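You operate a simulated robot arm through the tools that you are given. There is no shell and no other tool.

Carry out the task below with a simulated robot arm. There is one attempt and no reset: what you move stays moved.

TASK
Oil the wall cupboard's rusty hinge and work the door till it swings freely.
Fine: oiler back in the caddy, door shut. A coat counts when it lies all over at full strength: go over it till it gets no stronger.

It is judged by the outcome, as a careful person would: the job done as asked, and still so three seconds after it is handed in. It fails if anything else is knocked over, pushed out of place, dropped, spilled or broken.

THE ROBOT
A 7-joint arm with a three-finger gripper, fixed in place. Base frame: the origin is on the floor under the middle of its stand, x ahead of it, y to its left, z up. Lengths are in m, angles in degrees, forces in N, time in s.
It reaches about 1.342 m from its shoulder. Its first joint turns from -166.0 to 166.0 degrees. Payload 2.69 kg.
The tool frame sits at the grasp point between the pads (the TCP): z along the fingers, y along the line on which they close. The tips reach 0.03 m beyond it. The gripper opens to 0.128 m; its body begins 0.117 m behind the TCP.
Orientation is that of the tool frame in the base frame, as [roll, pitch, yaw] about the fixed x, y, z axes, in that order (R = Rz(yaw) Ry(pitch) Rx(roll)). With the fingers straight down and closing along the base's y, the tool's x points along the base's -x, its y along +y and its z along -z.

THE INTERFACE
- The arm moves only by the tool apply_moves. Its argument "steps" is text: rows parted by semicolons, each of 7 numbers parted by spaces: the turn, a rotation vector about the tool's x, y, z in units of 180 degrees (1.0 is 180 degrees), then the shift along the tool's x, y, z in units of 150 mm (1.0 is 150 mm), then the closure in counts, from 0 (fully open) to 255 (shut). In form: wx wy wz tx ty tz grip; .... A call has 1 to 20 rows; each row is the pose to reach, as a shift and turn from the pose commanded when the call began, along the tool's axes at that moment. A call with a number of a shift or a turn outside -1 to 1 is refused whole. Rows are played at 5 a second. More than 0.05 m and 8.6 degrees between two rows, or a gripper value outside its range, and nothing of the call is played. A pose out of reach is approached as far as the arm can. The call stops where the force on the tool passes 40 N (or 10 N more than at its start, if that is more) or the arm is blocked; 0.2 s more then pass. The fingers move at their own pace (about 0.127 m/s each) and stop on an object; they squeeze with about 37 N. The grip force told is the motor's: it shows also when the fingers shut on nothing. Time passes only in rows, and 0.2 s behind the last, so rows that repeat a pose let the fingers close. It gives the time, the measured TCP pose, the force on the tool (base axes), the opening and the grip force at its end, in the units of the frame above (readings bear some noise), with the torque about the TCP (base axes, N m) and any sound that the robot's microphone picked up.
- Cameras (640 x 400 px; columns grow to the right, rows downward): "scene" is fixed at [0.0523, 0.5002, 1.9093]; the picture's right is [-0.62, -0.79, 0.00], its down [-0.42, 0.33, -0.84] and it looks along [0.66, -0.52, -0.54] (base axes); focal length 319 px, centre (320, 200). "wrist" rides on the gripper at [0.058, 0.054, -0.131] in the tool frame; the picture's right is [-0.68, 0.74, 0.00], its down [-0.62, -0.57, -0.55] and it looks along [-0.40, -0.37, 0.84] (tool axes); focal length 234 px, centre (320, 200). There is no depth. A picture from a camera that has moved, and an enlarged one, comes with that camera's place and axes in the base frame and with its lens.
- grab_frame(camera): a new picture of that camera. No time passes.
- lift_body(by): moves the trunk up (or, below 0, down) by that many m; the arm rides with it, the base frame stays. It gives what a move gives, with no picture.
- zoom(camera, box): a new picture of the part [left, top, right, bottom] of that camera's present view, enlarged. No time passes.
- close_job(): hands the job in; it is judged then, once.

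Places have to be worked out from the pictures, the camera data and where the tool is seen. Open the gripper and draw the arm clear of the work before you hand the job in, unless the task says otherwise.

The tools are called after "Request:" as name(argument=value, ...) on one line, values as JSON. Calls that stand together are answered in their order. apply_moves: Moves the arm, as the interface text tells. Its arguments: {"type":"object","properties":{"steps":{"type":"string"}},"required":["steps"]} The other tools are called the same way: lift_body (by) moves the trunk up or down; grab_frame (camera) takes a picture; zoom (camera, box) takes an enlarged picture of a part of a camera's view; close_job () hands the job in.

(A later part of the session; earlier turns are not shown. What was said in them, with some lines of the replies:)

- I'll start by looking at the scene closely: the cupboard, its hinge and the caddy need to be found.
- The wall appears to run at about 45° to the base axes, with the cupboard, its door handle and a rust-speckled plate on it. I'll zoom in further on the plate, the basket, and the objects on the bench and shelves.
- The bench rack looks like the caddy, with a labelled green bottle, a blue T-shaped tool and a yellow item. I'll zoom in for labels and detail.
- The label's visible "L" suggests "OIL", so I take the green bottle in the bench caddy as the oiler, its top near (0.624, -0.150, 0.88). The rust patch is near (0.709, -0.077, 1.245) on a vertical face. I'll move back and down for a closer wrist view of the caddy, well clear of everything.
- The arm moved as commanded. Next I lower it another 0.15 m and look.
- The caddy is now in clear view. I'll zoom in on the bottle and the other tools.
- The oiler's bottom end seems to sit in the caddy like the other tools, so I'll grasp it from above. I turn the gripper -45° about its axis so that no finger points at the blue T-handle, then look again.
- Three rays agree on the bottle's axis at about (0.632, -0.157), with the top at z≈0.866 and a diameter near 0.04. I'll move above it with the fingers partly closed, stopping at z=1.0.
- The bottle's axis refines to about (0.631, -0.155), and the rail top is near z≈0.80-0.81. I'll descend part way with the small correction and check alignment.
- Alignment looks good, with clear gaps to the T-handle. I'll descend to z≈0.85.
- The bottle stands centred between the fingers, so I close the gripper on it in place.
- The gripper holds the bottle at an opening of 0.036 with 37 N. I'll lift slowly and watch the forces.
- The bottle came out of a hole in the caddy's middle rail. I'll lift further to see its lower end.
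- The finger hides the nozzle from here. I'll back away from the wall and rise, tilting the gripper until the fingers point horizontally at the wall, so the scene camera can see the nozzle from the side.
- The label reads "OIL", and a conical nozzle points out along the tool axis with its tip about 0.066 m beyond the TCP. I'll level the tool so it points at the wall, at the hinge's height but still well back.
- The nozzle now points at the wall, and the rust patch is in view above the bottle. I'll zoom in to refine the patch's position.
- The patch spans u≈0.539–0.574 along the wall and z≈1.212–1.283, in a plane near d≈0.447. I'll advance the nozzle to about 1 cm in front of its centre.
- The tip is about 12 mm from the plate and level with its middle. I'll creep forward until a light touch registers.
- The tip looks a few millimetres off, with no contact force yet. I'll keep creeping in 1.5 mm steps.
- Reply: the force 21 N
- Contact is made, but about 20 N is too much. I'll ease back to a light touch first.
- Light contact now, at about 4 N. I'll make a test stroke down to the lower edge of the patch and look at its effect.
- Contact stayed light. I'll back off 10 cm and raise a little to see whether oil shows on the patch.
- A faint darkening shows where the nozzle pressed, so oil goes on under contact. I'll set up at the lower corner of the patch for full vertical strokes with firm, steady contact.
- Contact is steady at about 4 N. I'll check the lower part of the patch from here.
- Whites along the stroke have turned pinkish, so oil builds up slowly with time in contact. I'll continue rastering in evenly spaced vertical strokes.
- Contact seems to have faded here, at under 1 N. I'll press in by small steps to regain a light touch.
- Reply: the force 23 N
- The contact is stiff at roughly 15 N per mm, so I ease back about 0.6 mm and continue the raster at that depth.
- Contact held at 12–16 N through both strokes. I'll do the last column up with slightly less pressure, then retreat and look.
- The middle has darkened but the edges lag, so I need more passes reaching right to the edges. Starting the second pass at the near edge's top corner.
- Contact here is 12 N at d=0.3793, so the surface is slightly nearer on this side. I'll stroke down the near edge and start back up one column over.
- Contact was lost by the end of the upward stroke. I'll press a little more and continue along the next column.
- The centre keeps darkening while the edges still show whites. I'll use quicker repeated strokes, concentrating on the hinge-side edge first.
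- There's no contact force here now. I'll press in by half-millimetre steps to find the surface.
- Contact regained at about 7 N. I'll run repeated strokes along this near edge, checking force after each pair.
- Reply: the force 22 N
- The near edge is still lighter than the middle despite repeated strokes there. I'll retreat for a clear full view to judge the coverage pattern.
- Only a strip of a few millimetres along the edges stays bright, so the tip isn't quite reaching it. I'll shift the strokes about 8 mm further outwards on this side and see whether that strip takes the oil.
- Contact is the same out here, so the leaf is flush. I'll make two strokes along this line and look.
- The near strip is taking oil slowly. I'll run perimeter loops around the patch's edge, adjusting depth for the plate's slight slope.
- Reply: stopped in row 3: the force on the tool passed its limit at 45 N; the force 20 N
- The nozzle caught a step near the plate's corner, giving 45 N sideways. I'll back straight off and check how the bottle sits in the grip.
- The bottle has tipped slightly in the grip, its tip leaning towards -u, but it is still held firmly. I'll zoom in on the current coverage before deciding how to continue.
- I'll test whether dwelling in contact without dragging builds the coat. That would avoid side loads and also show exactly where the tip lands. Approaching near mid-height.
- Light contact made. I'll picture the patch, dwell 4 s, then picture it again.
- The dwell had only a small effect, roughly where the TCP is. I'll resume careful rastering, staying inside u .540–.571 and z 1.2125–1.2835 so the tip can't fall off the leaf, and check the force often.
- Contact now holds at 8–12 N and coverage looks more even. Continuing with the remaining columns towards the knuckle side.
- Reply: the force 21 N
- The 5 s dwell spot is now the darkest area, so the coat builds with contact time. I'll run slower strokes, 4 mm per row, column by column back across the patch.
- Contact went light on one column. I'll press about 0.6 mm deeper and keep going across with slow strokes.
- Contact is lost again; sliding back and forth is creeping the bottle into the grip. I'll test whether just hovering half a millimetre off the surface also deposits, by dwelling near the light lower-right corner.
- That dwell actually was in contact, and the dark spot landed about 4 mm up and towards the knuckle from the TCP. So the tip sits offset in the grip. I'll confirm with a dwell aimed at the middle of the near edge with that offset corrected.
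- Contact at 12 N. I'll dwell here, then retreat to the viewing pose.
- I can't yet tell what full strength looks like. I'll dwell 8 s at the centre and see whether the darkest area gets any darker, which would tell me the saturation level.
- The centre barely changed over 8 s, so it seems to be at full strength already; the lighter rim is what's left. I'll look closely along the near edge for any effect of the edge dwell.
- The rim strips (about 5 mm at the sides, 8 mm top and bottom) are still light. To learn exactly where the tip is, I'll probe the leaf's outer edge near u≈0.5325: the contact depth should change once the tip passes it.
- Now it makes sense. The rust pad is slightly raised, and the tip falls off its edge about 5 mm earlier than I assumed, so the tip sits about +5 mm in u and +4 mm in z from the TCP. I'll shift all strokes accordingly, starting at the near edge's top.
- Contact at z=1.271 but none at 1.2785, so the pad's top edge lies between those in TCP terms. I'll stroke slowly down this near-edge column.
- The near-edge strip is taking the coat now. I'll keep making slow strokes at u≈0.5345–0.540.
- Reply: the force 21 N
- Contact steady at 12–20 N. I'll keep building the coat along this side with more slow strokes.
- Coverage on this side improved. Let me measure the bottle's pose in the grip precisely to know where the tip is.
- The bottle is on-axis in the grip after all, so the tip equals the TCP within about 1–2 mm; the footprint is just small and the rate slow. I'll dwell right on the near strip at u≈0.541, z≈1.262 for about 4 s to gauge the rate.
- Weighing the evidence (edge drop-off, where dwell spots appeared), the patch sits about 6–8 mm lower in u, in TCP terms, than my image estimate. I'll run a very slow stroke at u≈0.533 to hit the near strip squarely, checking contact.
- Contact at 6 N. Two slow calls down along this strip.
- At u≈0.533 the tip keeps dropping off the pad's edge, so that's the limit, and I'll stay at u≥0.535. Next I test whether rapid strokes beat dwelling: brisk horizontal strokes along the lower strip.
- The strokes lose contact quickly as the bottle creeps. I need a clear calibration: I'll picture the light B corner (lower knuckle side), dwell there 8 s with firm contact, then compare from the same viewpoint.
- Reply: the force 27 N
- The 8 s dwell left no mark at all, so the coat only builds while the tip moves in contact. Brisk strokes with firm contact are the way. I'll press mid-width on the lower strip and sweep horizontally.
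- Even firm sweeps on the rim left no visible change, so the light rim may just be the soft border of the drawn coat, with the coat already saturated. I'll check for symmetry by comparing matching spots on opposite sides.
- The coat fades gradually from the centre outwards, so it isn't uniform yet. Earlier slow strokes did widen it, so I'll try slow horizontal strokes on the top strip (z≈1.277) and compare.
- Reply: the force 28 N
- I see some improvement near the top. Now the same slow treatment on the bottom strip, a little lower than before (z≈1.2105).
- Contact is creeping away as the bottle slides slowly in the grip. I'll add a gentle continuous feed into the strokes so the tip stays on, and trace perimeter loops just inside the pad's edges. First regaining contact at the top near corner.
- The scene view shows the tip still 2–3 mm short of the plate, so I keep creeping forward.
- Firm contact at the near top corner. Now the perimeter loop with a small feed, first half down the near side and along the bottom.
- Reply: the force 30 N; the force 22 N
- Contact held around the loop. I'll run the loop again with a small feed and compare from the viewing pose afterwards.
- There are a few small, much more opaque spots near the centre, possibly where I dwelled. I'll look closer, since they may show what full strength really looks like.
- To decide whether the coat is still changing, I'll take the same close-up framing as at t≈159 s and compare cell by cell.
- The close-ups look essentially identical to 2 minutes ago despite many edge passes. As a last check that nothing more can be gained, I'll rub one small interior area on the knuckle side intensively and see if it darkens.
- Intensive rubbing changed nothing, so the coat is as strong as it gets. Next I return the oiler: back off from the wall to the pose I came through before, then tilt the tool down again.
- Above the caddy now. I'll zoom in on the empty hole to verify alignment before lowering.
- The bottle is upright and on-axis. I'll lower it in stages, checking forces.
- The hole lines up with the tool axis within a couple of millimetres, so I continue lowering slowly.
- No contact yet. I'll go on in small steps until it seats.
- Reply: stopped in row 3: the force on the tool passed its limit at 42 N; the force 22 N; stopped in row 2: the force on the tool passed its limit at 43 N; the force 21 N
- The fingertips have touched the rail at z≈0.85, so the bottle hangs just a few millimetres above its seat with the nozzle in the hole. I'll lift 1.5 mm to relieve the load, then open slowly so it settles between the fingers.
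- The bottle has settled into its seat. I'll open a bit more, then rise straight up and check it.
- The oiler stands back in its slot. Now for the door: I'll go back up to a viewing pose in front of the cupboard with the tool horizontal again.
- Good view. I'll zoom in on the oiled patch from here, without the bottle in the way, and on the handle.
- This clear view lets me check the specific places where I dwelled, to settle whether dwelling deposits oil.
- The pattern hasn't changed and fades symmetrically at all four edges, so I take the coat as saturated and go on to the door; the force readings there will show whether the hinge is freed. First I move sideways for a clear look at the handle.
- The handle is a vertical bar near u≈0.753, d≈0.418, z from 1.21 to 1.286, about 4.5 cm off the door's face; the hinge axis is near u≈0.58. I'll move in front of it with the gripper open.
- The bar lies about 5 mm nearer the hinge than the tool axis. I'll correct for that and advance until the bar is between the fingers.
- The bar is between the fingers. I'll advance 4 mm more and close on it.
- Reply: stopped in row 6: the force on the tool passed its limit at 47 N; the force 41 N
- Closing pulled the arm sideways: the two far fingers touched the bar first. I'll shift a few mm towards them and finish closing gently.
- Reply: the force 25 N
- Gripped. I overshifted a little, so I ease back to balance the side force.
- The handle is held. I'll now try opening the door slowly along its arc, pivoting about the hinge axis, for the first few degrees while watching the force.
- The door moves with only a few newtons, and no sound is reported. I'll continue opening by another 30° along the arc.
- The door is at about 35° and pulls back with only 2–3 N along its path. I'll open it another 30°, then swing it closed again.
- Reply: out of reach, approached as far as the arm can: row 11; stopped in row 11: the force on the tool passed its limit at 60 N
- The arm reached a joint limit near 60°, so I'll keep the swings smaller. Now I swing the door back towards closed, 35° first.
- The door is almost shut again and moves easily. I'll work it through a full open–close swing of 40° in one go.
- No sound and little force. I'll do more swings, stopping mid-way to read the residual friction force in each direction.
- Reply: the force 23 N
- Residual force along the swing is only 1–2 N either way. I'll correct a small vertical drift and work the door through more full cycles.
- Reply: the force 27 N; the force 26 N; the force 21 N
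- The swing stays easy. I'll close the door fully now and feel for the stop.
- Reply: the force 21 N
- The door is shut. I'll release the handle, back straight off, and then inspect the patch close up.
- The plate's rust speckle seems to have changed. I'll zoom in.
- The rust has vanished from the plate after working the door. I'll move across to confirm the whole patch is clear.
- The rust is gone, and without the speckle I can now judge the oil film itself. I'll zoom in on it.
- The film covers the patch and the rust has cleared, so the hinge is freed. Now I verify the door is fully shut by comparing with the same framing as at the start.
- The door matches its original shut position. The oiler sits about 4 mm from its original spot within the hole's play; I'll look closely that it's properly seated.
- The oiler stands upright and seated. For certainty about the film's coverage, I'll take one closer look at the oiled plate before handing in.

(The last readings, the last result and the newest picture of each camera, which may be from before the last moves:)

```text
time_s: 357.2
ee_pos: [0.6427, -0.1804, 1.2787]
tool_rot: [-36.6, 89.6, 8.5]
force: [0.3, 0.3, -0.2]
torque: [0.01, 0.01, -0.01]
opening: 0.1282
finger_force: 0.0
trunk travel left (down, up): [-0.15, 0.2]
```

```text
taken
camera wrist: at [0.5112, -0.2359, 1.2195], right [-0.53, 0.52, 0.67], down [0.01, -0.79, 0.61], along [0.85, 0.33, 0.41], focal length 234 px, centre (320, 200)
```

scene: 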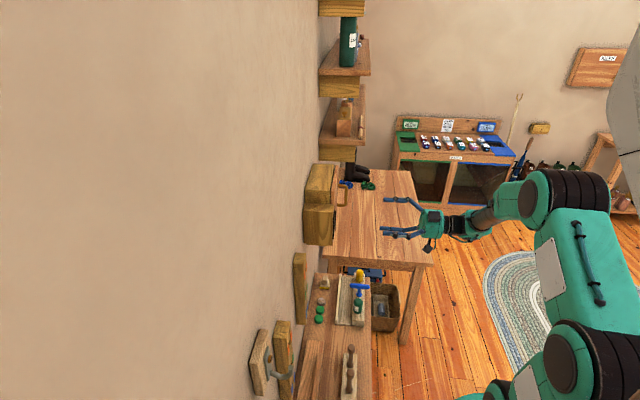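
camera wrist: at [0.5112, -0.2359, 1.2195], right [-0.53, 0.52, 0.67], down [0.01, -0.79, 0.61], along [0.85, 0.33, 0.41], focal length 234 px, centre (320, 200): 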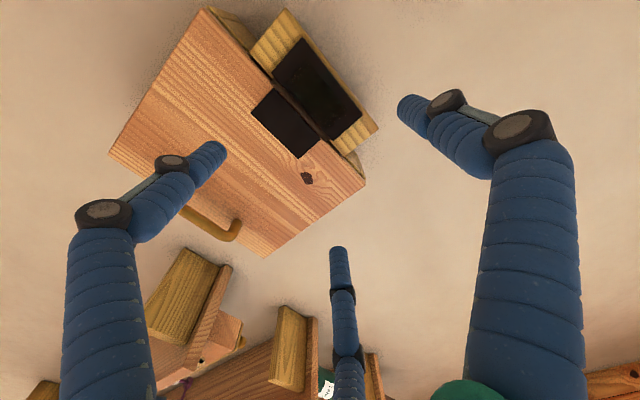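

Request:
zoom(camera="wrist", box=[265, 30, 370, 145])

Request:
zoom(camera="wrist", box=[285, 55, 345, 115])

```text
3.48 times, centred on (318, 88) of wrist
camera zoom: at [0.5112, -0.2359, 1.2195], right [-0.53, 0.52, 0.67], down [0.01, -0.79, 0.61], along [0.85, 0.33, 0.41], focal length 814 px, centre (329, 591)
```

zoom: 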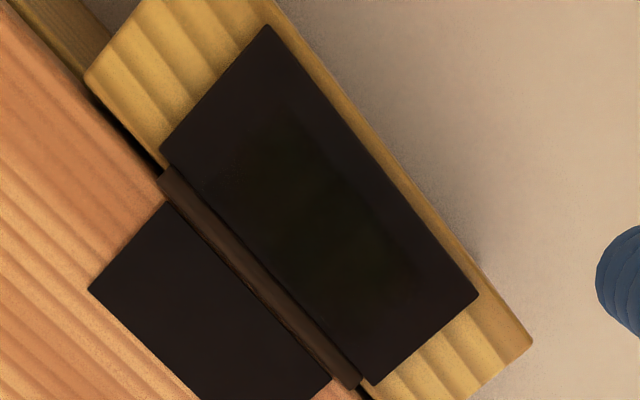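

```text
6.67 times, centred on (315, 85) of wrist
camera zoom: at [0.5112, -0.2359, 1.2195], right [-0.53, 0.52, 0.67], down [0.01, -0.79, 0.61], along [0.85, 0.33, 0.41], focal length 1561 px, centre (353, 967)
```

zoom: 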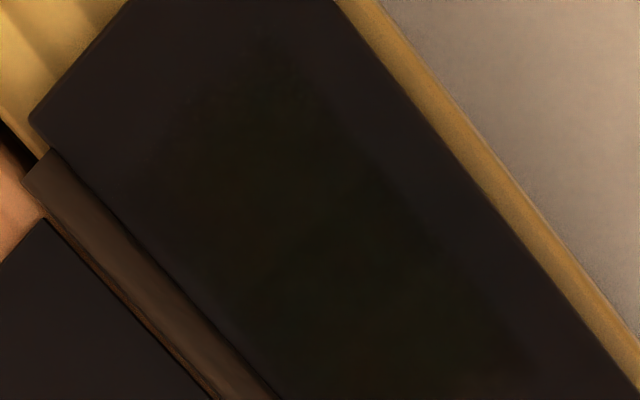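

The film reaches essentially across the former rust patch, the rust is gone, the door is shut and the oiler is in its slot. I'll draw the arm well clear before handing in.

Request:
apply_moves(steps="0 0 0 0 0 -0.25 0; 0 0 0 0 0 -0.5 0; 0 0 0 0 0 -0.75 0; 0 0 0 0 0 -0.9 0; 0 0 0 0 0 -0.9 0")

Request:
grab_frame(camera="scene")

Request:
zoom(camera="scene", box=[290, 150, 430, 340])

```text
time_s: 358.4
ee_pos: [0.5469, -0.2761, 1.2768]
tool_rot: [-37.2, 89.5, 8.1]
force: [-0.1, -0.2, 0.0]
torque: [0.02, 0.0, -0.01]
opening: 0.128
finger_force: 0.1
trunk travel left (down, up): [-0.15, 0.2]
```

```text
taken
```

scene: 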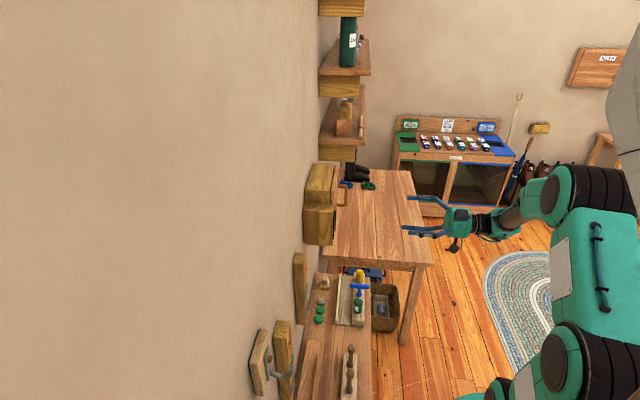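

```text
2.11 times, centred on (360, 245) of scene
camera zoom: at [0.0523, 0.5002, 1.9093], right [-0.62, -0.79, 0.0], down [-0.42, 0.33, -0.84], along [0.66, -0.52, -0.54], focal length 672 px, centre (236, 105)
```

zoom: 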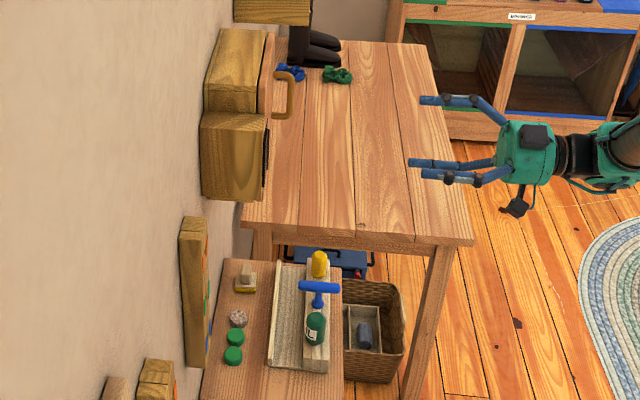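

Everything else is in place: the door is shut, the oiler is in the caddy, the gripper is open and the arm is clear. Handing the job in.

Request:
close_job()

```text
The job is handed in.
```

I oiled the hinge and worked the door until it swung easily. I then shut the door, returned the oiler to its slot in the caddy, and handed the job in. The one doubt is the coat along the edges of the rusty patch.

- **Coat:** I went over the rusty patch until further passes no longer changed how it looked. The outer 2–4 mm always looked thinner than the middle, and I couldn't tell whether the oil was thin there or only looked that way.
- **Door:** I swung it open and shut several times, once to about 60°. It moved with roughly 1–6 N at the handle and made no sound. Afterwards the rust was gone from the hinge plate. The shut door matches its starting position.
- **Oiler:** It stands upright in its caddy slot, about 4 mm from where it started. It dropped the last few millimetres when I let go.
- **Rough moments:** While oiling, the nozzle once caught a plate edge. That tripped the force limit and tilted the bottle in the grip, but it stayed held. The limit also tripped three more times:
  - when a fingertip touched the caddy rail as I returned the oiler,
  - when the gripper closed off-centre on the door handle,
  - when the arm reached its limit with the door near 60°.

The pictures showed nothing knocked over, moved or spilled.
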